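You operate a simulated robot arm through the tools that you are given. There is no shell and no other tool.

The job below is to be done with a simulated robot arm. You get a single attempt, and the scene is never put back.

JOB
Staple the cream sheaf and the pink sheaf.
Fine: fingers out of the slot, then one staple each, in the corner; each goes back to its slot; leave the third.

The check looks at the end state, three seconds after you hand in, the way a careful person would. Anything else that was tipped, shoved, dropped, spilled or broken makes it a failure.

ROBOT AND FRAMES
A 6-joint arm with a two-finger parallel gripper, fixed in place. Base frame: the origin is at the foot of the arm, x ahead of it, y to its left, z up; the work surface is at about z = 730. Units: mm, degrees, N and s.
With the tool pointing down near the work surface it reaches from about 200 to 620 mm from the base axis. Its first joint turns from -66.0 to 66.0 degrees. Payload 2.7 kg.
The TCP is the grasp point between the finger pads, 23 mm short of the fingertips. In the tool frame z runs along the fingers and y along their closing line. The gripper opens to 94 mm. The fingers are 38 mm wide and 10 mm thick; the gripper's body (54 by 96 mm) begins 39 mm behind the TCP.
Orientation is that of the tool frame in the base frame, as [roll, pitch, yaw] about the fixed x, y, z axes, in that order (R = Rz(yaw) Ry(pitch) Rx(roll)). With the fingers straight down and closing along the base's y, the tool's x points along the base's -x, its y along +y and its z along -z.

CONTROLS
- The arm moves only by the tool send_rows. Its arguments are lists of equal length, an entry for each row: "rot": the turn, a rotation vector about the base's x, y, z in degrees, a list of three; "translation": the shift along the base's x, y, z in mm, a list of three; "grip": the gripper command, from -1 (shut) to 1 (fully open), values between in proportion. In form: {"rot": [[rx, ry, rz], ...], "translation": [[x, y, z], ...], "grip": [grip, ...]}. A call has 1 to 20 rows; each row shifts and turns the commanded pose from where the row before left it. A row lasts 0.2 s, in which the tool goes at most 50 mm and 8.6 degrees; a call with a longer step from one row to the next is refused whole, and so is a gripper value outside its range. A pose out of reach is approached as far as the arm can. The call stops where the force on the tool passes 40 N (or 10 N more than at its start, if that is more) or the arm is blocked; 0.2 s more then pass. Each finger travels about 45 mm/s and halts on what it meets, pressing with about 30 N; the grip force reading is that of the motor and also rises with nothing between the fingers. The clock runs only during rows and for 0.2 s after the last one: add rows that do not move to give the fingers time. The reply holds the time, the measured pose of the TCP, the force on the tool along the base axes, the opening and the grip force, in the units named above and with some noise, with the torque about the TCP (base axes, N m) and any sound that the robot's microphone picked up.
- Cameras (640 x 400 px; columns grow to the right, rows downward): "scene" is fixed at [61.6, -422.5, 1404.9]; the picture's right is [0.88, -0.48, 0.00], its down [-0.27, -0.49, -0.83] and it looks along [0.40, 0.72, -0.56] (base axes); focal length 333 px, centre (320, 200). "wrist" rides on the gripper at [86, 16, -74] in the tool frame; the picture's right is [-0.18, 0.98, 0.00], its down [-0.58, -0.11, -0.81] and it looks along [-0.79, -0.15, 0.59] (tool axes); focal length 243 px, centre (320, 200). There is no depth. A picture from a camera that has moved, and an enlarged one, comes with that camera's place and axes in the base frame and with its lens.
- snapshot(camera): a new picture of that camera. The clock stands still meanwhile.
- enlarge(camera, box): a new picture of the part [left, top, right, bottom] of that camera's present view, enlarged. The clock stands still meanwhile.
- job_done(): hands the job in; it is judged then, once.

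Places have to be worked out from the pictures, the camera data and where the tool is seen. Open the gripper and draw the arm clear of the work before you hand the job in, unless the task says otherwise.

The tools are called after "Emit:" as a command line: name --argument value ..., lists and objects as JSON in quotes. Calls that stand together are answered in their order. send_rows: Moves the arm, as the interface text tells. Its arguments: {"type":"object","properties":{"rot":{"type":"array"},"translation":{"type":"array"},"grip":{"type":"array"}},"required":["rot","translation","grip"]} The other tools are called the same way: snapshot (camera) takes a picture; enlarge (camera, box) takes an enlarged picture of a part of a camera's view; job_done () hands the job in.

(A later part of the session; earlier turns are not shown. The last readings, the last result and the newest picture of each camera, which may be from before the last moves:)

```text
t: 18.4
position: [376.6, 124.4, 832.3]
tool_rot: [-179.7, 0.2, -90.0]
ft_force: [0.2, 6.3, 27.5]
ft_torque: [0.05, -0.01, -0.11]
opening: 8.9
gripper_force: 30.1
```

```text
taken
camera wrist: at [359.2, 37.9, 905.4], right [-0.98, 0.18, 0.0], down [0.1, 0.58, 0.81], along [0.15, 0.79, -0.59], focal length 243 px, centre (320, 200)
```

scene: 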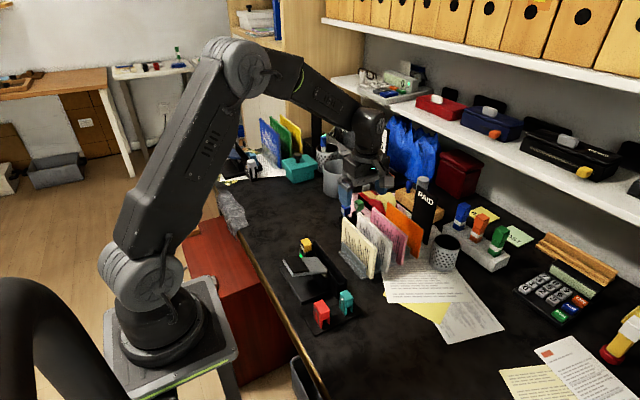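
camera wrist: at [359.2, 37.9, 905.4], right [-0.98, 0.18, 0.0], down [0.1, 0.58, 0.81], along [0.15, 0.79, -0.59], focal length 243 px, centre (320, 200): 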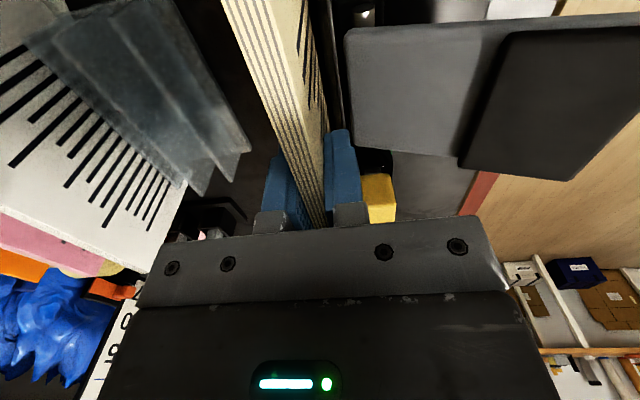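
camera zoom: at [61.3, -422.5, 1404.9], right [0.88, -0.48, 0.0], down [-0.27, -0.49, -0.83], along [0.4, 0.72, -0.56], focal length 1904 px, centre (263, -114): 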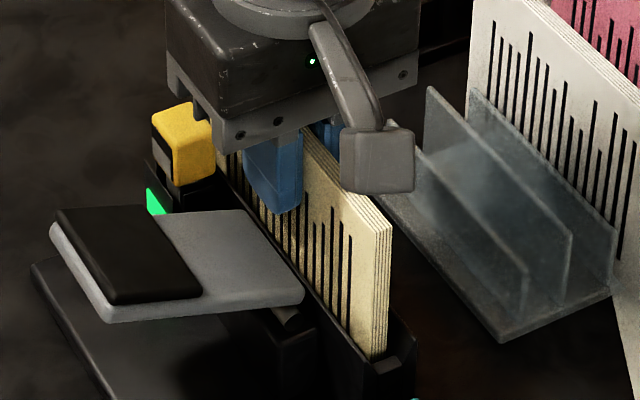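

The floor is met (27 N up) at TCP z≈832. I ease up 2 mm to unload, then slide the sheaf toward +y to seek the slot's end stop.

Emit:
send_rows --rot '[[0, 0, 0], [0, 0, 0]]' --translation '[[0, 0, 2], [0, 0, 0]]' --grip '[-1, -1]'

Emit:
enlarge --camera "wrist" --box '[280, 0, 440, 140]'

Emit:
enlarge --camera "scene" --box '[320, 265, 360, 305]'

```text
t: 19.0
position: [373.1, 123.2, 832.9]
tool_rot: [179.7, -0.1, -90.0]
ft_force: [2.0, -0.3, 3.9]
ft_torque: [0.27, -0.12, -0.09]
opening: 8.6
gripper_force: 30.3
```

```text
2.86 times, centred on (360, 70) of wrist
camera zoom: at [357.2, 36.5, 906.0], right [-0.98, 0.18, 0.0], down [0.11, 0.58, 0.8], along [0.15, 0.79, -0.59], focal length 693 px, centre (206, 571)
```

zoom: 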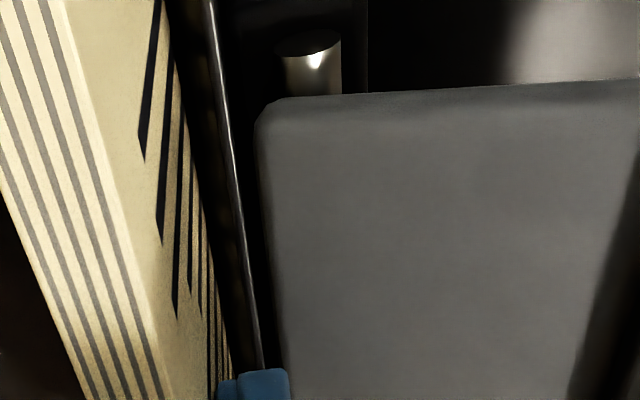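

```text
10.00 times, centred on (340, 285) of scene
camera zoom: at [61.6, -422.5, 1404.9], right [0.88, -0.48, 0.0], down [-0.27, -0.49, -0.83], along [0.4, 0.72, -0.56], focal length 3332 px, centre (120, -650)
```

zoom: 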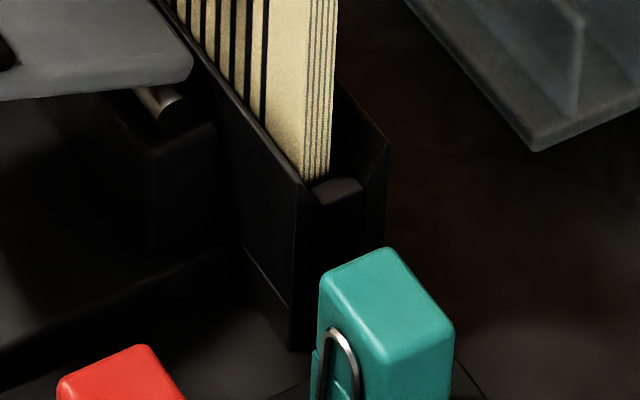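

Nearly unloaded. I raise 1 mm more and slide +y 6 mm slowly.

Emit:
send_rows --rot '[[0, 0, 0], [0, 0, 0], [0, 0, 0], [0, 0, 0], [0, 0, 0], [0, 0, 0]]' --translation '[[0, 0, 1], [0, 1.5, 0], [0, 1.5, 0], [0, 1.5, 0], [0, 1.5, 0], [0, 0, 0]]' --grip '[-1, -1, -1, -1, -1, -1]'

```text
t: 20.4
position: [374.0, 129.2, 834.8]
tool_rot: [179.9, 0.0, -90.0]
ft_force: [1.4, -20.7, 6.7]
ft_torque: [-0.61, -0.03, -0.07]
opening: 8.8
gripper_force: 29.8
```

The end stop is met (−20 N in y). I back off a millimetre, set the sheaf on the floor, and look before releasing.

Emit:
send_rows --rot '[[0, 0, 0], [0, 0, 0], [0, 0, 0], [0, 0, 0]]' --translation '[[0, -1.2, 0], [0, 0, -1], [0, 0, -0.8], [0, 0, 0]]' --grip '[-1, -1, -1, -1]'

Emit:
enlarge --camera "scene" --box '[290, 220, 370, 300]'

Emit:
enlarge --camera "wrist" --box '[280, 0, 440, 200]'

```text
t: 21.4
position: [376.5, 128.2, 832.4]
tool_rot: [-179.9, 0.1, -90.0]
ft_force: [-4.5, 0.0, 13.9]
ft_torque: [0.97, 0.37, 0.3]
opening: 8.6
gripper_force: 30.0
```

```text
5.00 times, centred on (330, 260) of scene
camera zoom: at [61.3, -422.6, 1404.9], right [0.88, -0.48, 0.0], down [-0.27, -0.49, -0.83], along [0.4, 0.72, -0.56], focal length 1666 px, centre (270, -100)
```

zoom: 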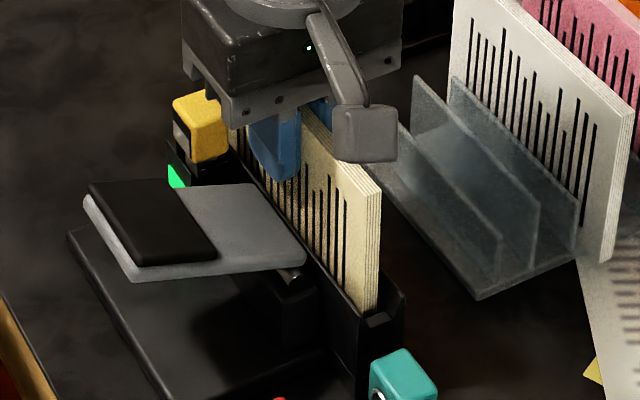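

```text
2.00 times, centred on (360, 100) of wrist
camera zoom: at [359.2, 41.9, 905.9], right [-0.98, 0.18, 0.0], down [0.11, 0.58, 0.81], along [0.15, 0.79, -0.59], focal length 485 px, centre (240, 400)
```

zoom: 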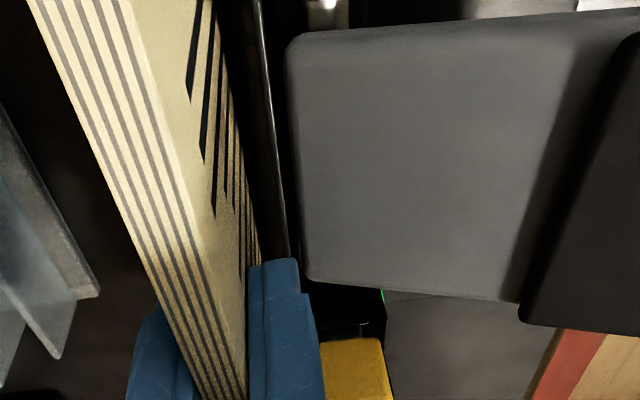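

Everything sits well and the lever is untouched. I ease up slightly, open the fingers a little (to about 24 mm) and rise straight out.

Emit:
send_rows --rot '[[0, 0, 0], [0, 0, 0], [0, 0, 0], [0, 0, 0]]' --translation '[[0, 0, 0.5], [0, 0, 0], [0, 0, 0], [0, 0, 0]]' --grip '[-0.49, -0.49, -0.49, -0.49]'

Emit:
enlarge --camera "scene" --box '[290, 220, 370, 300]'

Emit:
enlarge --camera "wrist" --box '[280, 0, 440, 200]'

```text
t: 22.4
position: [375.9, 128.3, 831.7]
tool_rot: [180.0, 0.1, -90.1]
ft_force: [0.7, -0.2, -0.1]
ft_torque: [-0.01, 0.03, -0.01]
opening: 24.0
gripper_force: 0.0
```

```text
5.00 times, centred on (330, 260) of scene
camera zoom: at [61.6, -422.5, 1404.9], right [0.88, -0.48, 0.0], down [-0.27, -0.49, -0.83], along [0.4, 0.72, -0.56], focal length 1666 px, centre (270, -100)
```

zoom: 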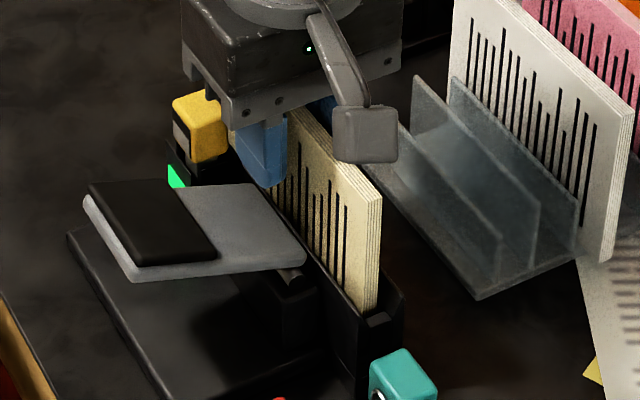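

```text
2.00 times, centred on (360, 100) of wrist
camera zoom: at [359.0, 41.4, 906.1], right [-0.98, 0.18, 0.0], down [0.11, 0.58, 0.81], along [0.15, 0.79, -0.59], focal length 485 px, centre (240, 400)
```

zoom: 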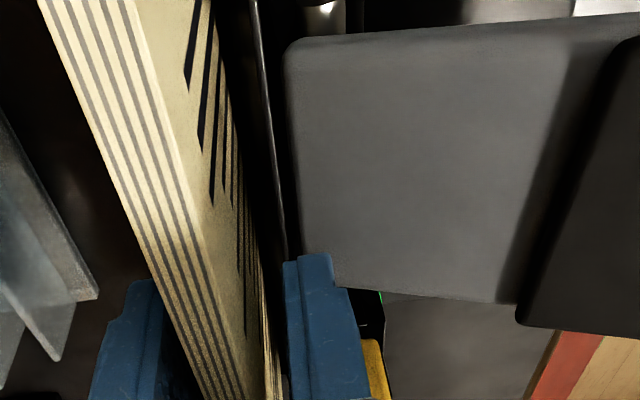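

Released, force zero; the sheaf stands. I rise straight up 100 mm out of the way and check how it stands.

Emit:
send_rows --rot '[[0, 0, 0], [0, 0, 0], [0, 0, 0], [0, 0, 0], [0, 0, 0], [0, 0, 0]]' --translation '[[0, 0, 10], [0, 0, 15], [0, 0, 20], [0, 0, 25], [0, 0, 30], [0, 0, 0]]' --grip '[-0.49, -0.49, -0.49, -0.49, -0.49, -0.49]'

Emit:
enlarge --camera "scene" --box '[280, 210, 380, 310]'

Emit:
enlarge --camera "wrist" --box '[240, 0, 440, 200]'

```text
t: 23.8
position: [374.8, 127.5, 932.8]
tool_rot: [180.0, 0.0, -90.0]
ft_force: [0.2, 0.4, 0.2]
ft_torque: [0.0, -0.01, -0.03]
opening: 24.1
gripper_force: 0.1
```

```text
4.00 times, centred on (330, 260) of scene
camera zoom: at [61.6, -422.5, 1404.9], right [0.88, -0.48, 0.0], down [-0.27, -0.49, -0.83], along [0.4, 0.72, -0.56], focal length 1333 px, centre (280, -40)
```

zoom: 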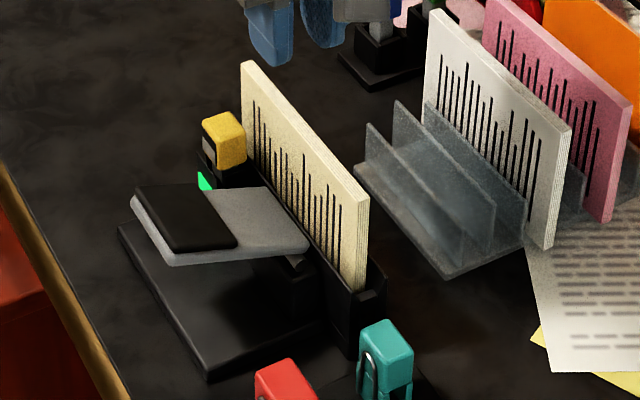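

```text
2.00 times, centred on (340, 100) of wrist
camera zoom: at [358.2, 41.4, 1006.0], right [-0.98, 0.18, 0.0], down [0.11, 0.58, 0.81], along [0.15, 0.79, -0.59], focal length 485 px, centre (280, 400)
```

zoom: 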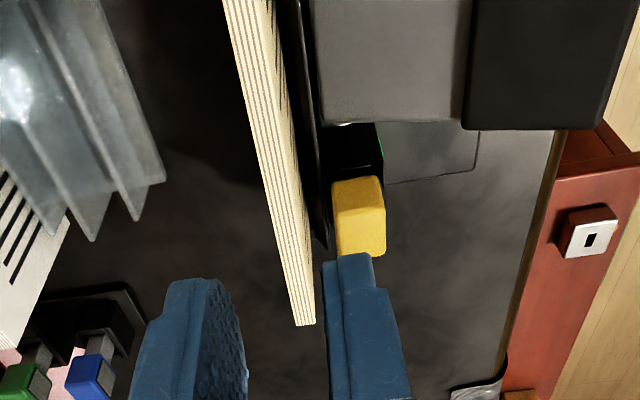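

The cream stands in the slot against its +y end with the fingers well clear. Next I shut the fingers and move above the lever's black pad at about (281, 108, 820).

Emit:
send_rows --rot '[[0, 0, 0], [0, 0, 0], [0, 0, 0], [0, 0, 0], [0, 0, 0], [0, 0, 0], [0, 0, 0]]' --translation '[[-23, -5, 0], [-24, -5, 0], [-23, -5, 0], [-23, -4, 0], [0, 0, -20], [0, 0, -20], [0, 0, 0]]' --grip '[-1, -1, -1, -1, -1, -1, -1]'

Emit:
enlarge --camera "scene" --box '[250, 180, 370, 300]'

Emit:
snapshot --camera "wrist"

```text
t: 25.4
position: [283.0, 110.5, 892.7]
tool_rot: [-180.0, 0.1, -90.0]
ft_force: [-0.2, 0.0, -0.9]
ft_torque: [0.0, -0.03, 0.0]
opening: 0.2
gripper_force: 30.1
```

```text
3.33 times, centred on (310, 240) of scene
camera zoom: at [61.6, -422.5, 1404.9], right [0.88, -0.48, 0.0], down [-0.27, -0.49, -0.83], along [0.4, 0.72, -0.56], focal length 1111 px, centre (353, 67)
```

zoom: 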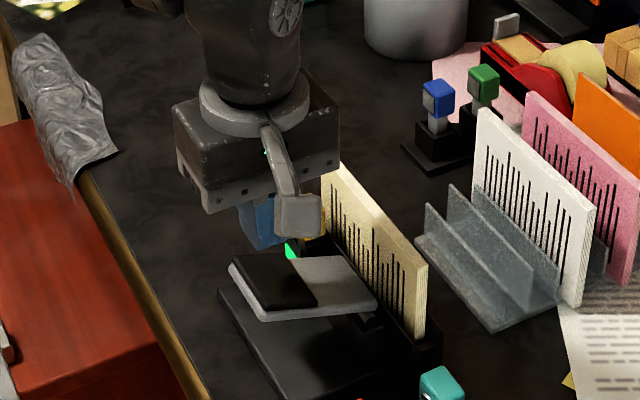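

```text
taken
camera wrist: at [265.5, 23.2, 966.7], right [-0.98, 0.18, 0.0], down [0.11, 0.58, 0.81], along [0.15, 0.79, -0.59], focal length 243 px, centre (320, 200)
```

wrist: 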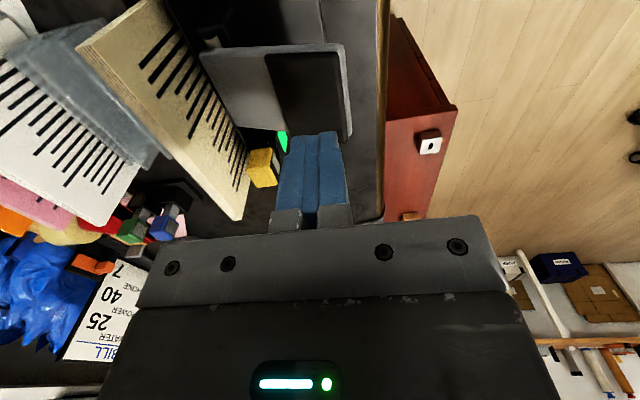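

The shut fingertips are over the pad's middle. I come down to just above it, then press in small steps watching force and sound.

Emit:
send_rows --rot '[[0, 0, 0], [0, 0, 0], [0, 0, 0], [0, 0, 0], [0, 0, 0], [0, 0, 0]]' --translation '[[3, 0, -15], [0, 0, -15], [0, 0, -6], [0, 0, -3], [0, 0, -3], [0, 0, -3]]' --grip '[-1, -1, -1, -1, -1, -1]'

Emit:
enlarge --camera "scene" --box '[270, 210, 370, 310]'

```text
t: 26.8
position: [285.0, 110.0, 848.2]
tool_rot: [-180.0, 0.0, -90.0]
ft_force: [-6.8, 3.3, 12.4]
ft_torque: [0.08, 0.24, -0.05]
opening: 0.0
gripper_force: 30.0
```

```text
4.00 times, centred on (320, 260) of scene
camera zoom: at [61.3, -422.5, 1404.9], right [0.88, -0.48, 0.0], down [-0.27, -0.49, -0.83], along [0.4, 0.72, -0.56], focal length 1333 px, centre (320, -40)
```

zoom: 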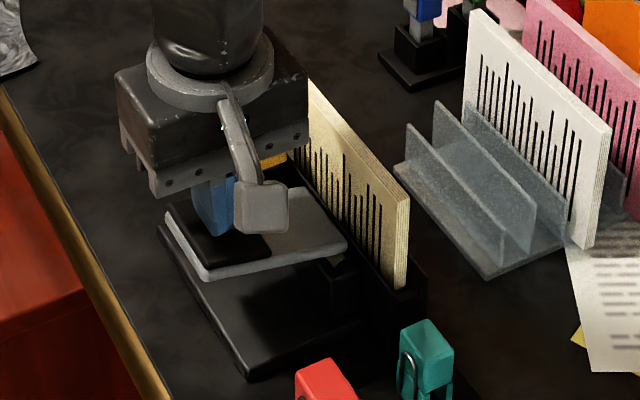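

Contact with the pad at about z=825, 12 N. I press on in small steps.

Emit:
send_rows --rot '[[0, 0, 0], [0, 0, 0], [0, 0, 0], [0, 0, 0], [0, 0, 0]]' --translation '[[0, 0, -2.5], [0, 0, -2.5], [0, 0, -2.5], [0, 0, -2.5], [0, 0, 0]]' --grip '[-1, -1, -1, -1, -1]'

Emit:
enlarge --camera "scene" --box '[270, 210, 370, 310]'

```text
t: 28.0
position: [283.7, 107.6, 838.0]
tool_rot: [179.9, -0.1, -90.0]
ft_force: [-12.2, 2.1, 17.0]
ft_torque: [0.01, 0.46, 0.0]
opening: 0.0
gripper_force: 29.7
```

```text
4.00 times, centred on (320, 260) of scene
camera zoom: at [61.1, -422.6, 1404.9], right [0.88, -0.48, 0.0], down [-0.27, -0.49, -0.83], along [0.4, 0.72, -0.56], focal length 1333 px, centre (320, -40)
```

zoom: 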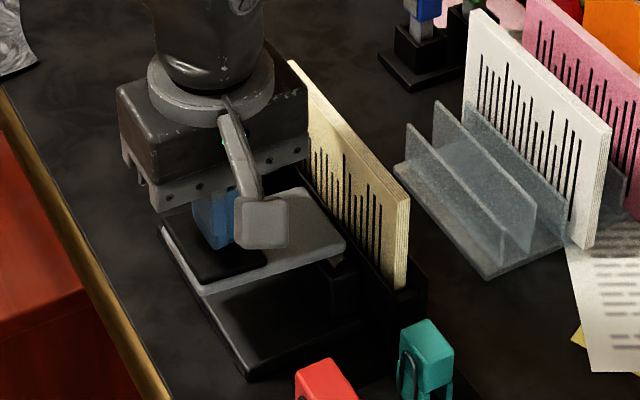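

The lever is moving down; the pad's arc drags the tip toward −x, so I follow with a little −x as I press on.

Emit:
send_rows --rot '[[0, 0, 0], [0, 0, 0], [0, 0, 0], [0, 0, 0], [0, 0, 0]]' --translation '[[-1, 0, -2.5], [-1, 0, -2.5], [-0.5, 0, -2.5], [-0.5, 0, -2.5], [0, 0, 0]]' --grip '[-1, -1, -1, -1, -1]'

Emit:
enlarge --camera "scene" --box '[270, 210, 370, 310]'

```text
t: 28.9
position: [283.0, 109.0, 830.9]
tool_rot: [180.0, 0.0, -90.1]
ft_force: [-4.2, -3.8, 18.4]
ft_torque: [-0.09, 0.25, 0.02]
opening: 0.0
gripper_force: 30.2
stopped in row 4: the force on the tool passed its limit at 47 N (the readings are from after the stop); the commanded pose is now the measured one
```

```text
4.00 times, centred on (320, 260) of scene
camera zoom: at [61.3, -422.7, 1404.9], right [0.88, -0.48, 0.0], down [-0.27, -0.49, -0.83], along [0.4, 0.72, -0.56], focal length 1333 px, centre (320, -40)
```

zoom: 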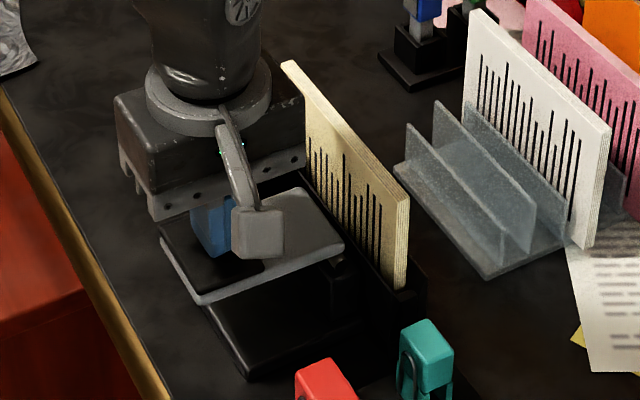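

A 47 N peak stopped the move, with no sound yet. I press on in finer steps from here.

Emit:
send_rows --rot '[[0, 0, 0], [0, 0, 0], [0, 0, 0], [0, 0, 0]]' --translation '[[0, 0, -1], [0, 0, -1], [0, 0, -1], [0, 0, 0]]' --grip '[-1, -1, -1, -1]'

Emit:
enlarge --camera "scene" --box '[270, 210, 370, 310]'

```text
t: 29.3
position: [283.5, 108.2, 831.9]
tool_rot: [179.9, 0.0, -90.0]
ft_force: [-5.0, -0.2, 20.1]
ft_torque: [0.02, 0.25, 0.03]
opening: 0.0
gripper_force: 30.1
stopped in row 2: the force on the tool passed its limit at 45 N (the readings are from after the stop); the commanded pose is now the measured one
```

```text
4.00 times, centred on (320, 260) of scene
camera zoom: at [61.3, -422.6, 1404.9], right [0.88, -0.48, 0.0], down [-0.27, -0.49, -0.83], along [0.4, 0.72, -0.56], focal length 1333 px, centre (320, -40)
```

zoom: 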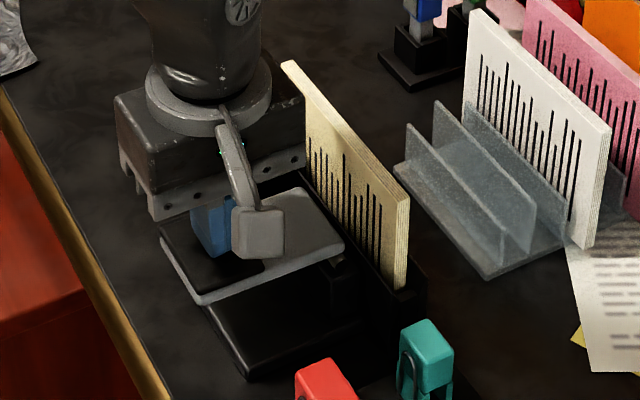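

The lever seems to be at its end of travel. I look at the lamp, the head and the sheaf's corner for a result.

Emit:
enlarge --camera "wrist" --box '[220, 40, 380, 200]'

Emit:
enlarge --camera "scene" --box '[285, 230, 335, 280]'

```text
2.50 times, centred on (300, 120) of wrist
camera zoom: at [265.8, 22.2, 905.1], right [-0.98, 0.18, 0.0], down [0.11, 0.58, 0.81], along [0.15, 0.79, -0.59], focal length 606 px, centre (370, 400)
```

zoom: 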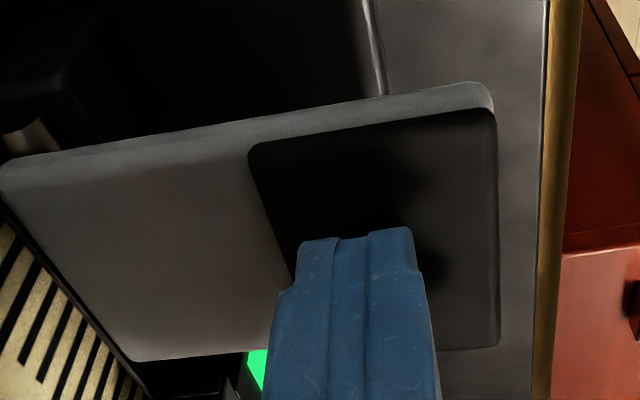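

```text
8.00 times, centred on (310, 255) of scene
camera zoom: at [61.3, -422.6, 1404.9], right [0.88, -0.48, 0.0], down [-0.27, -0.49, -0.83], along [0.4, 0.72, -0.56], focal length 2666 px, centre (400, -240)
```

zoom: 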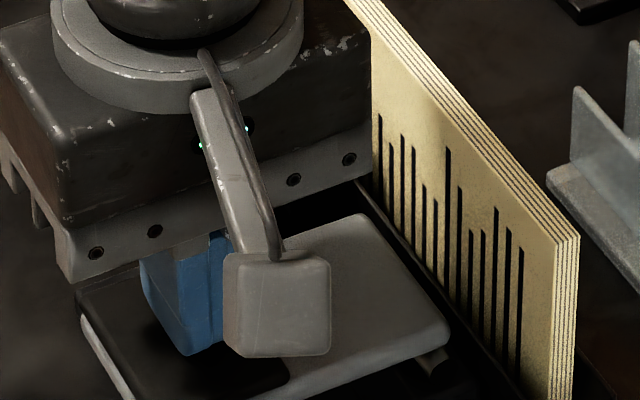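

No visible change and no sound: the lever went stiff at about 45 N. I raise the pressing force gradually in half-millimetre steps to hold close to the limit.

Emit:
send_rows --rot '[[0, 0, 0], [0, 0, 0], [0, 0, 0]]' --translation '[[0, 0, -0.5], [0, 0, -0.4], [0, 0, 0]]' --grip '[-1, -1, -1]'

```text
t: 29.8
position: [280.6, 109.3, 832.1]
tool_rot: [179.9, 0.0, -90.0]
ft_force: [-5.1, -2.0, 18.4]
ft_torque: [0.02, 0.25, 0.07]
opening: 0.0
gripper_force: 29.7
stopped in row 2: the force on the tool passed its limit at 42 N (the readings are from after the stop); the commanded pose is now the measured one
```

The lever looks to be on a hard stop. I release it, rise and check the head's window, lamp and sheaf.

Emit:
send_rows --rot '[[0, 0, 0], [0, 0, 0], [0, 0, 0], [0, 0, 0], [0, 0, 0], [0, 0, 0], [0, 0, 0]]' --translation '[[0, 0, 5], [0, 0, 5], [0, 0, 5], [0, 0, 10], [0, 0, 30], [0, 0, 40], [0, 0, 0]]' --grip '[-1, -1, -1, -1, -1, -1, -1]'

Emit:
enlarge --camera "scene" --box '[270, 210, 370, 310]'

Emit:
snapshot --camera "wrist"

Emit:
enlarge --camera "scene" --box '[294, 232, 324, 262]'

```text
t: 31.4
position: [286.4, 105.8, 925.4]
tool_rot: [179.9, -0.1, -90.0]
ft_force: [0.3, -0.1, 0.6]
ft_torque: [-0.01, 0.04, -0.01]
opening: 0.0
gripper_force: 29.6
```

```text
4.00 times, centred on (320, 260) of scene
camera zoom: at [61.6, -422.5, 1404.9], right [0.88, -0.48, 0.0], down [-0.27, -0.49, -0.83], along [0.4, 0.72, -0.56], focal length 1333 px, centre (320, -40)
```

zoom: 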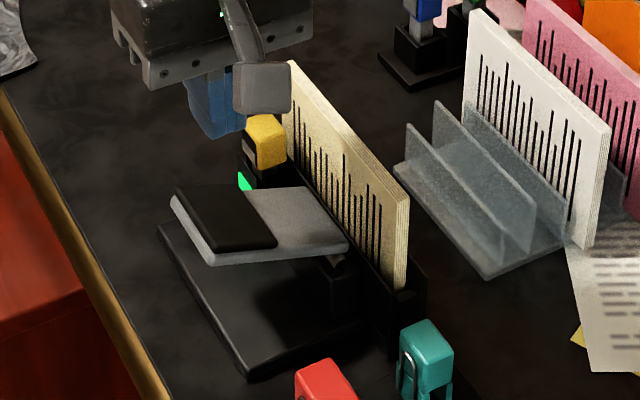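

```text
taken
camera wrist: at [269.6, 20.3, 999.0], right [-0.98, 0.18, 0.0], down [0.11, 0.58, 0.8], along [0.15, 0.79, -0.59], focal length 243 px, centre (320, 200)
```

wrist: 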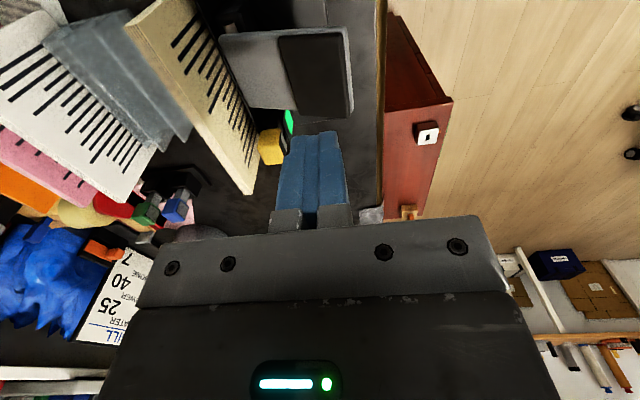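

```text
13.33 times, centred on (309, 247) of scene
camera zoom: at [61.6, -422.5, 1404.9], right [0.88, -0.48, 0.0], down [-0.27, -0.49, -0.83], along [0.4, 0.72, -0.56], focal length 4442 px, centre (467, -427)
```

zoom: 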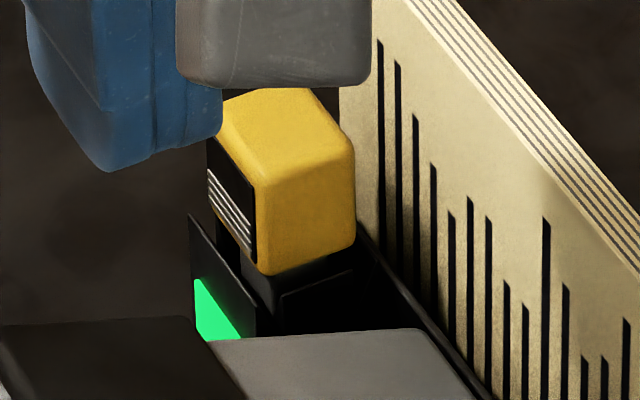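

The head and lamp look unchanged, but the row of staples may have become one shorter. I zoom on the window.

Emit:
enlarge --camera "scene" --box '[298, 242, 308, 252]'

Emit:
enlarge --camera "wrist" --box '[230, 60, 310, 190]'

```text
16.00 times, centred on (303, 247) of scene
camera zoom: at [61.6, -422.5, 1404.9], right [0.88, -0.48, 0.0], down [-0.27, -0.49, -0.83], along [0.4, 0.72, -0.56], focal length 5331 px, centre (592, -552)
```

zoom: 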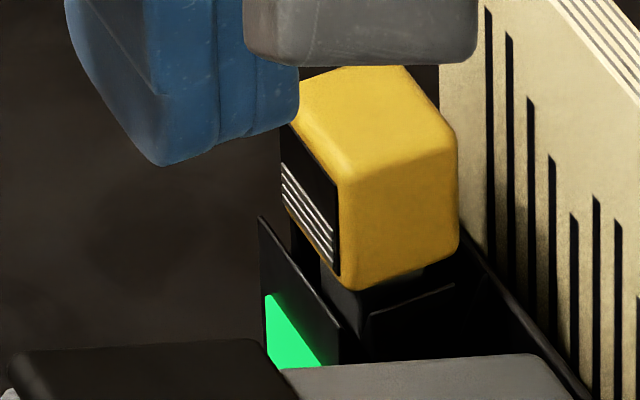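

```text
3.08 times, centred on (270, 125) of wrist
camera zoom: at [269.6, 20.3, 999.0], right [-0.98, 0.18, 0.0], down [0.11, 0.58, 0.8], along [0.15, 0.79, -0.59], focal length 746 px, centre (474, 431)
```

zoom: 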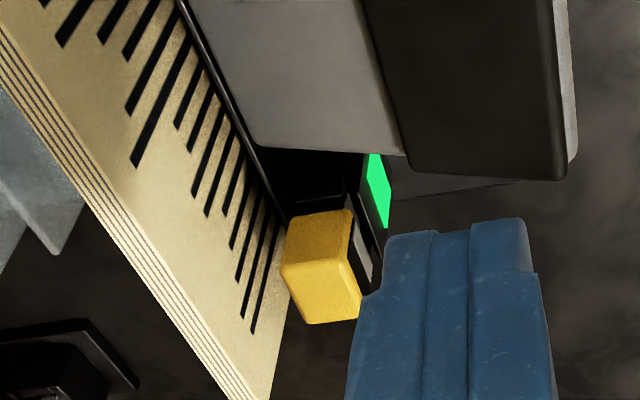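

Four staples are left in the window; I can't tell for sure whether one was used. The surest check is to lift the sheaf and look at its corner, so I go back above it with the fingers open about 32 mm.

Emit:
send_rows --rot '[[0, 0, 0], [0, 0, 0], [0, 0, 0], [0, 0, 0], [0, 0, 0], [0, 0, 0]]' --translation '[[23, 6, 0], [23, 5, 0], [22, 5, 0], [22, 5, 0], [0, 0, -20], [0, 0, 0]]' --grip '[-0.32, -0.32, -0.32, -0.32, -0.32, -0.32]'

Emit:
enlarge --camera "wrist" --box '[240, 0, 440, 200]'

Emit:
enlarge --camera "scene" --box '[298, 238, 310, 254]'

```text
t: 32.8
position: [374.8, 130.4, 907.3]
tool_rot: [179.8, -0.2, -90.0]
ft_force: [0.3, -0.1, -0.2]
ft_torque: [0.04, 0.01, -0.02]
opening: 32.2
gripper_force: 0.1
```

```text
2.00 times, centred on (340, 100) of wrist
camera zoom: at [359.0, 43.4, 980.0], right [-0.98, 0.18, 0.0], down [0.11, 0.58, 0.81], along [0.15, 0.79, -0.59], focal length 485 px, centre (280, 400)
```

zoom: 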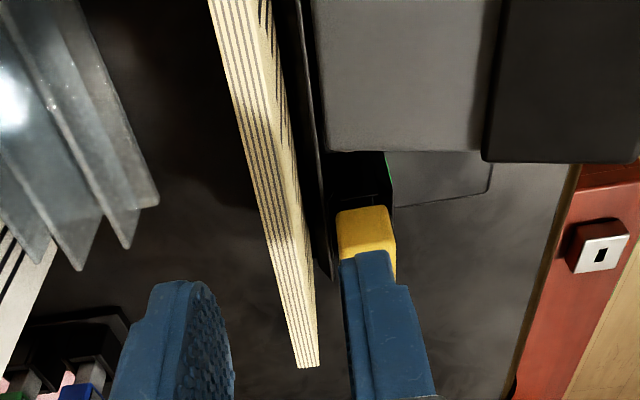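

```text
16.00 times, centred on (304, 246) of scene
camera zoom: at [61.6, -422.5, 1404.9], right [0.88, -0.48, 0.0], down [-0.27, -0.49, -0.83], along [0.4, 0.72, -0.56], focal length 5331 px, centre (576, -536)
```

zoom: 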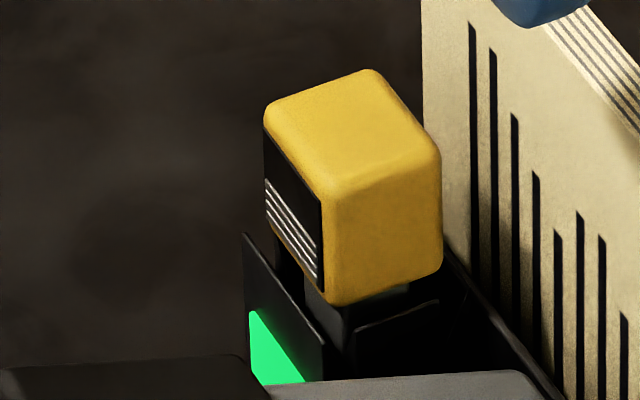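

The window now shows four stripes with a larger blank above than before: one staple has been used. I centre by 1 mm, descend and grasp the cream again.

Emit:
send_rows --rot '[[0, 0, 0], [0, 0, 0], [0, 0, 0], [0, 0, 0], [0, 0, 0], [0, 0, 0]]' --translation '[[1, 0, -15], [0, 0, -20], [0, 0, -18], [0, 0, -12], [0, 0, -7], [0, 0, 0]]' --grip '[-0.32, -0.32, -0.32, -0.32, -0.32, -0.32]'

Emit:
enlarge --camera "wrist" --box '[240, 0, 440, 200]'

```text
t: 34.2
position: [374.0, 129.1, 832.9]
tool_rot: [180.0, -0.1, -89.9]
ft_force: [-0.2, -0.2, -0.3]
ft_torque: [-0.02, 0.02, 0.02]
opening: 31.8
gripper_force: 0.1
```

```text
2.00 times, centred on (340, 100) of wrist
camera zoom: at [358.1, 43.4, 907.3], right [-0.98, 0.18, 0.0], down [0.11, 0.58, 0.81], along [0.15, 0.79, -0.59], focal length 485 px, centre (280, 400)
```

zoom: 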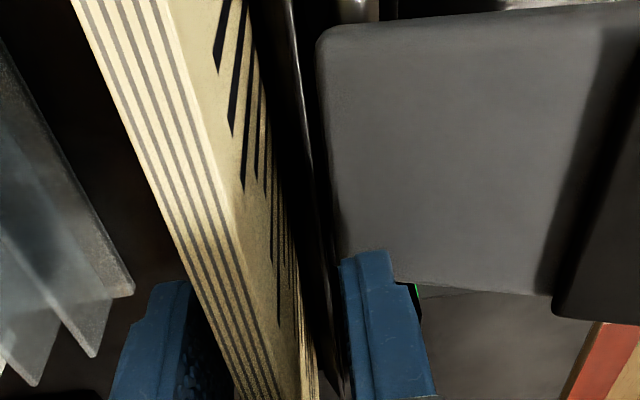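

The fingers straddle the sheaf cleanly. I close and then lift slowly.

Emit:
send_rows --rot '[[0, 0, 0], [0, 0, 0], [0, 0, 0], [0, 0, 0], [0, 0, 0], [0, 0, 0], [0, 0, 0], [0, 0, 0]]' --translation '[[0, 0, 0], [0, 0, 0], [0, 0, 0], [0, 0, 0], [0, 0, 5], [0, 0, 10], [0, 0, 10], [0, 0, 0]]' --grip '[-1, -1, -1, -1, -1, -1, -1, -1]'

Emit:
enlarge --camera "scene" --box '[290, 210, 370, 300]'

```text
t: 36.0
position: [374.1, 130.6, 859.2]
tool_rot: [179.9, 0.0, -90.1]
ft_force: [0.8, -1.1, -1.9]
ft_torque: [-0.1, 0.01, 0.03]
opening: 8.8
gripper_force: 29.6
```

```text
4.44 times, centred on (330, 255) of scene
camera zoom: at [61.6, -422.5, 1404.9], right [0.88, -0.48, 0.0], down [-0.27, -0.49, -0.83], along [0.4, 0.72, -0.56], focal length 1481 px, centre (276, -44)
```

zoom: 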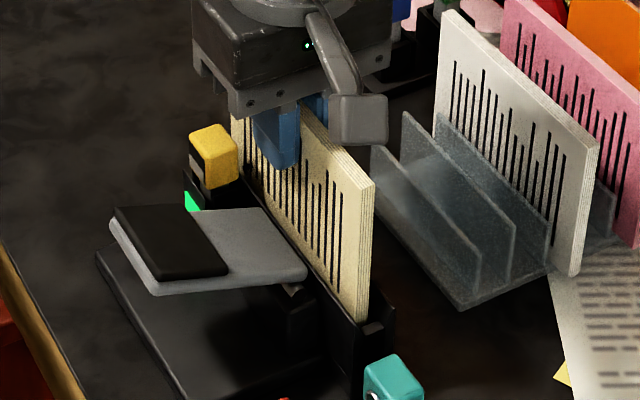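

The cream rises freely. I lift on until its bottom is well above the slot, shift a little to +x, and inspect the corner.

Emit:
send_rows --rot '[[0, 0, 0], [0, 0, 0], [0, 0, 0], [0, 0, 0], [0, 0, 0], [0, 0, 0]]' --translation '[[0, 0, 15], [0, 0, 18], [0, 0, 18], [0, 0, 18], [0, 0, 5], [0, 0, 0]]' --grip '[-1, -1, -1, -1, -1, -1]'

Emit:
enlarge --camera "scene" --box '[290, 200, 370, 280]'

Emit:
enlarge --camera "scene" --box '[300, 215, 335, 250]'

```text
t: 37.4
position: [374.5, 130.4, 932.2]
tool_rot: [180.0, -0.2, -90.0]
ft_force: [0.4, -0.8, -0.6]
ft_torque: [0.03, -0.01, 0.0]
opening: 8.8
gripper_force: 29.3
```

```text
5.00 times, centred on (330, 240) of scene
camera zoom: at [61.6, -422.5, 1404.9], right [0.88, -0.48, 0.0], down [-0.27, -0.49, -0.83], along [0.4, 0.72, -0.56], focal length 1666 px, centre (270, 0)
```

zoom: 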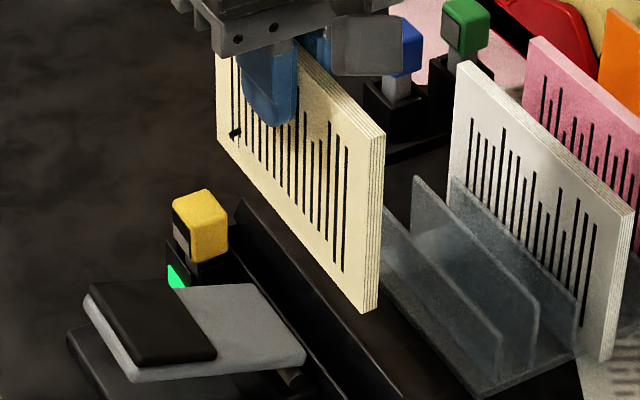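

```text
11.43 times, centred on (318, 232) of scene
camera zoom: at [61.6, -422.5, 1404.9], right [0.88, -0.48, 0.0], down [-0.27, -0.49, -0.83], along [0.4, 0.72, -0.56], focal length 3808 px, centre (349, -171)
```

zoom: 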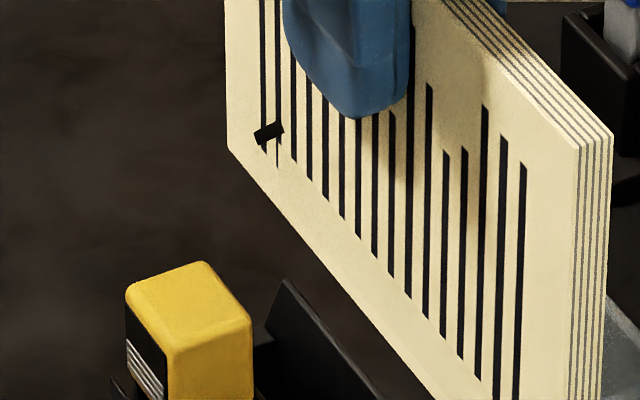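

A dark staple sits diagonally in the cream's corner: the staple worked. I now carry the cream back above its rack slot and check alignment.

Emit:
send_rows --rot '[[0, 0, 0], [0, 0, 0], [0, 0, 0], [0, 0, 0], [0, 0, 0], [0, 0, 0]]' --translation '[[25, -1.5, 0], [25, -1.5, 0], [25, -1.5, 0], [24, -1.5, 0], [0, 0, 0], [0, 0, 0]]' --grip '[-1, -1, -1, -1, -1, -1]'

Emit:
enlarge --camera "wrist" --box '[200, 0, 400, 200]'

Emit:
enlarge --camera "scene" --box '[320, 200, 420, 290]'

```text
t: 38.8
position: [473.1, 125.1, 932.3]
tool_rot: [179.8, -0.2, -90.0]
ft_force: [-0.4, 0.3, -1.1]
ft_torque: [-0.02, 0.02, 0.01]
opening: 8.6
gripper_force: 29.9
```

```text
2.00 times, centred on (300, 100) of wrist
camera zoom: at [455.6, 38.6, 1005.4], right [-0.98, 0.18, 0.0], down [0.11, 0.58, 0.81], along [0.15, 0.79, -0.59], focal length 485 px, centre (360, 400)
```

zoom: 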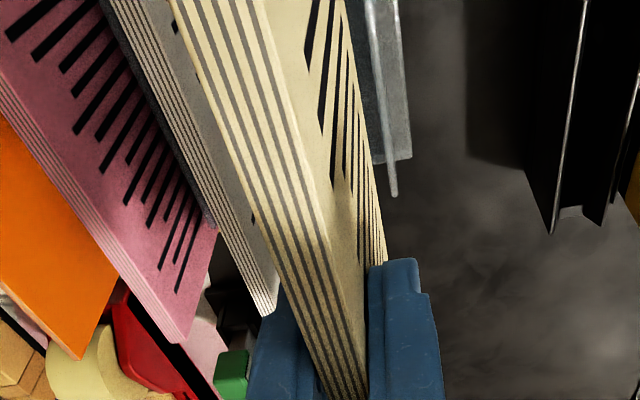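

```text
4.44 times, centred on (370, 245) of scene
camera zoom: at [61.6, -422.5, 1404.9], right [0.88, -0.48, 0.0], down [-0.27, -0.49, -0.83], along [0.4, 0.72, -0.56], focal length 1481 px, centre (98, 0)
```

zoom: 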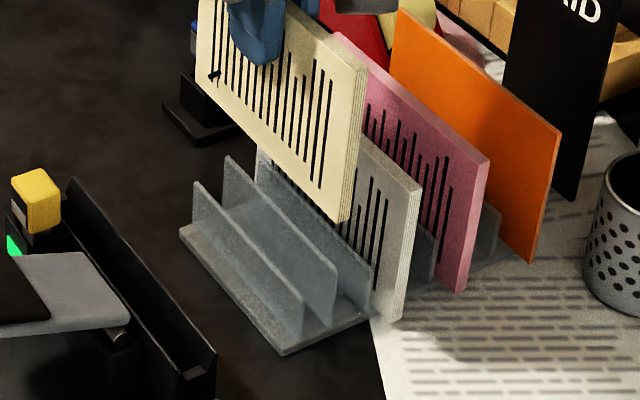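

The front rack plate is at x≈464 and the second at x≈487, so the slot's centre is about 3.5 mm further +x than the held sheaf. I correct and lower to just above the plates.

Emit:
send_rows --rot '[[0, 0, 0], [0, 0, 0], [0, 0, 0], [0, 0, 0], [0, 0, 0], [0, 0, 0]]' --translation '[[3.5, -1, -15], [0, 0, -15], [0, 0, -15], [0, 0, -12], [0, 0, 0], [0, 0, 0]]' --grip '[-1, -1, -1, -1, -1, -1]'

Emit:
enlarge --camera "wrist" --box '[240, 0, 400, 140]'

Emit:
enlarge --camera "scene" --box '[330, 220, 410, 290]'

```text
t: 40.2
position: [475.6, 123.6, 875.1]
tool_rot: [179.8, -0.2, -90.0]
ft_force: [1.2, 0.1, -1.6]
ft_torque: [0.01, 0.0, -0.03]
opening: 8.7
gripper_force: 29.9
```

```text
2.86 times, centred on (320, 70) of wrist
camera zoom: at [458.8, 36.7, 949.4], right [-0.98, 0.18, 0.0], down [0.11, 0.58, 0.81], along [0.15, 0.79, -0.59], focal length 693 px, centre (320, 571)
```

zoom: 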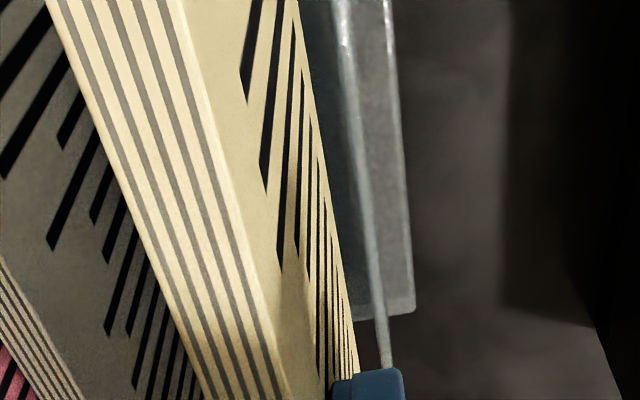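

```text
5.71 times, centred on (370, 255) of scene
camera zoom: at [61.6, -422.5, 1404.9], right [0.88, -0.48, 0.0], down [-0.27, -0.49, -0.83], along [0.4, 0.72, -0.56], focal length 1904 px, centre (34, -114)
```

zoom: 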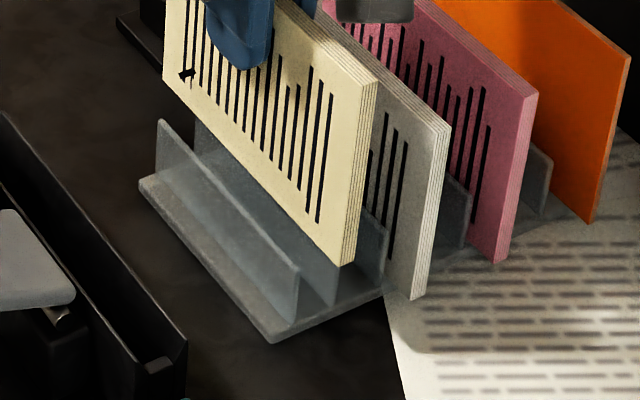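

The sheaf is centred between the first two plates (about 5 mm free each side). I lower it into the slot.

Emit:
send_rows --rot '[[0, 0, 0], [0, 0, 0], [0, 0, 0], [0, 0, 0], [0, 0, 0]]' --translation '[[0, 0, -8], [0, 0, -10], [0, 0, -10], [0, 0, -6], [0, 0, 0]]' --grip '[-1, -1, -1, -1, -1]'

Emit:
enlarge --camera "scene" --box '[330, 220, 410, 290]'

```text
t: 41.4
position: [478.1, 121.9, 841.5]
tool_rot: [179.9, -0.3, -90.0]
ft_force: [0.6, -0.9, -0.6]
ft_torque: [0.0, -0.01, -0.01]
opening: 8.6
gripper_force: 30.0
```

```text
5.71 times, centred on (370, 255) of scene
camera zoom: at [61.6, -422.5, 1404.9], right [0.88, -0.48, 0.0], down [-0.27, -0.49, -0.83], along [0.4, 0.72, -0.56], focal length 1904 px, centre (34, -114)
```

zoom: 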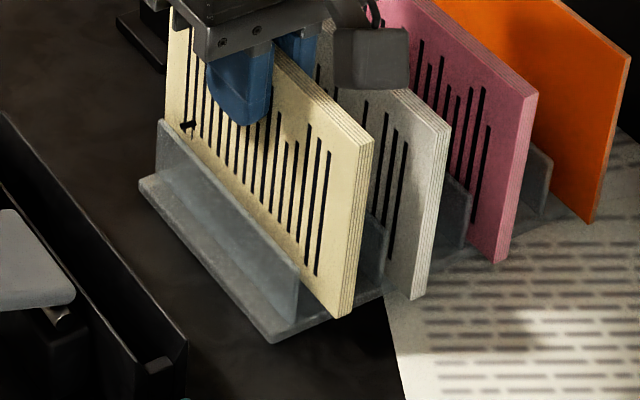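

The cream is in its slot, a few mm above the floor. I lower in small steps until it touches.

Emit:
send_rows --rot '[[0, 0, 0], [0, 0, 0], [0, 0, 0], [0, 0, 0]]' --translation '[[0, 0, -2.5], [0, 0, -2.5], [0, 0, -2], [0, 0, 0]]' --grip '[-1, -1, -1, -1]'

```text
t: 42.4
position: [477.7, 123.7, 834.9]
tool_rot: [179.9, -0.1, -90.0]
ft_force: [-0.3, -0.3, -1.1]
ft_torque: [0.01, 0.02, 0.03]
opening: 8.5
gripper_force: 29.7
```

Emit:
send_rows --rot '[[0, 0, 0], [0, 0, 0], [0, 0, 0], [0, 0, 0]]' --translation '[[0, 0, -1], [0, 0, -1], [0, 0, -1], [0, 0, 0]]' --grip '[-1, -1, -1, -1]'

Emit:
enlarge --camera "wrist" --box '[200, 0, 400, 200]'

```text
t: 43.4
position: [477.0, 124.4, 832.2]
tool_rot: [179.8, -0.1, -90.0]
ft_force: [-0.5, 0.0, -1.4]
ft_torque: [0.02, 0.01, 0.02]
opening: 8.7
gripper_force: 30.0
```

```text
2.00 times, centred on (300, 100) of wrist
camera zoom: at [460.5, 37.1, 906.2], right [-0.98, 0.18, 0.0], down [0.11, 0.58, 0.81], along [0.15, 0.79, -0.59], focal length 485 px, centre (360, 400)
```

zoom: 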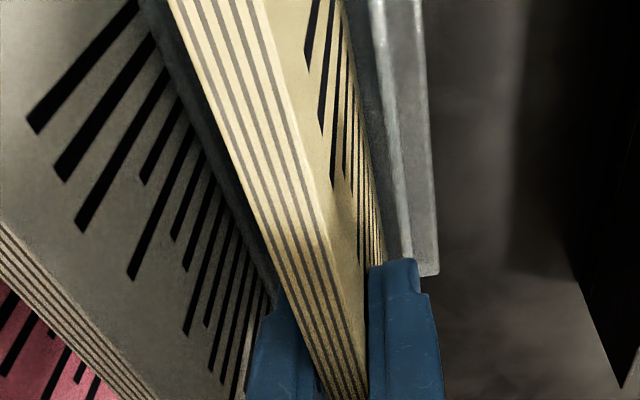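

Ahead of this: still no floor contact at z≈832; I go down a further 3 mm in 1 mm steps.

Emit:
send_rows --rot '[[0, 0, 0], [0, 0, 0], [0, 0, 0], [0, 0, 0]]' --translation '[[-1, 0, -1], [0, 0, -1], [0, 0, -0.7], [0, 0, 0]]' --grip '[-1, -1, -1, -1]'

```text
t: 44.4
position: [475.5, 121.5, 828.4]
tool_rot: [179.8, -0.1, -90.0]
ft_force: [1.1, -0.1, -0.8]
ft_torque: [-0.01, -0.01, 0.0]
opening: 8.6
gripper_force: 30.5
```

Still no contact (−0.8 N). I continue a few more millimetres.

Emit:
send_rows --rot '[[0, 0, 0], [0, 0, 0], [0, 0, 0], [0, 0, 0]]' --translation '[[0, 0, -1], [0, 0, -1], [0, 0, -1], [0, 0, 0]]' --grip '[-1, -1, -1, -1]'

Emit:
enlarge --camera "scene" --box '[330, 220, 410, 290]'

```text
t: 45.4
position: [476.4, 122.0, 826.9]
tool_rot: [179.9, -0.1, -90.0]
ft_force: [0.2, 0.0, -1.4]
ft_torque: [0.01, 0.03, 0.0]
opening: 8.8
gripper_force: 29.6
```

```text
5.71 times, centred on (370, 255) of scene
camera zoom: at [61.6, -422.5, 1404.9], right [0.88, -0.48, 0.0], down [-0.27, -0.49, -0.83], along [0.4, 0.72, -0.56], focal length 1904 px, centre (34, -114)
```

zoom: 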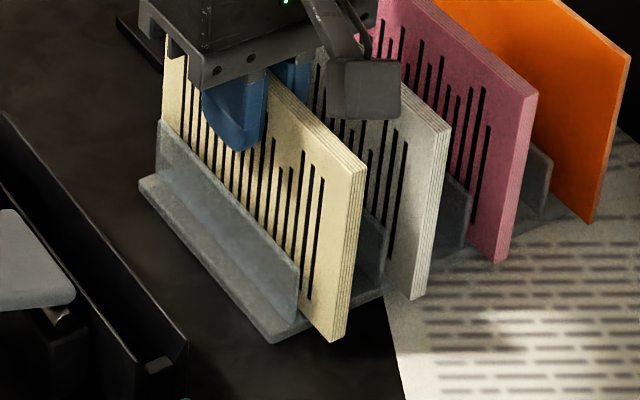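

Compared with the first picture the sheaf sits roughly 3 mm toward −y and 2 mm +x of where it was. I nudge it back and continue down in 1 mm steps.

Emit:
send_rows --rot '[[0, 0, 0], [0, 0, 0], [0, 0, 0], [0, 0, 0], [0, 0, 0], [0, 0, 0]]' --translation '[[-1.5, 2, 0], [0, 1.5, 0], [0, 0, -1], [0, 0, -1], [0, 0, -1], [0, 0, 0]]' --grip '[-1, -1, -1, -1, -1, -1]'

```text
t: 46.8
position: [475.3, 127.0, 825.3]
tool_rot: [-180.0, 0.0, -90.0]
ft_force: [-6.0, -1.1, 27.9]
ft_torque: [-0.03, 0.42, -0.02]
opening: 9.1
gripper_force: 29.8
```

The rack floor is met (28 N). I ease up 2 mm and look before releasing.

Emit:
send_rows --rot '[[0, 0, 0], [0, 0, 0]]' --translation '[[0, 0, 1.7], [0, 0, 0]]' --grip '[-1, -1]'

Emit:
enlarge --camera "scene" --box '[330, 200, 430, 285]'

Emit:
enlarge --camera "wrist" --box '[200, 0, 400, 200]'

```text
t: 47.4
position: [473.8, 126.8, 824.8]
tool_rot: [179.8, 0.0, -90.1]
ft_force: [2.5, 3.6, 9.6]
ft_torque: [0.67, -0.22, -0.08]
opening: 8.7
gripper_force: 30.3
```

```text
4.71 times, centred on (380, 242) of scene
camera zoom: at [61.5, -422.5, 1404.9], right [0.88, -0.48, 0.0], down [-0.27, -0.49, -0.83], along [0.4, 0.72, -0.56], focal length 1568 px, centre (38, 0)
```

zoom: 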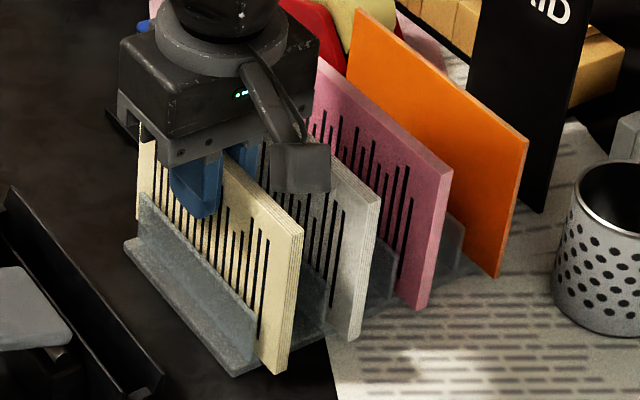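

```text
2.00 times, centred on (300, 100) of wrist
camera zoom: at [457.1, 40.1, 898.7], right [-0.98, 0.18, 0.0], down [0.11, 0.58, 0.81], along [0.15, 0.79, -0.59], focal length 485 px, centre (360, 400)
```

zoom: 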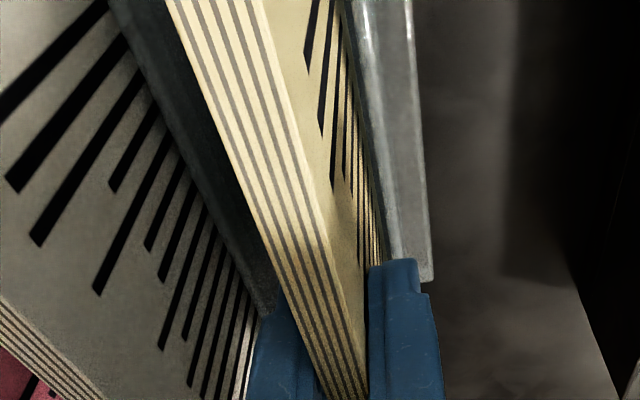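

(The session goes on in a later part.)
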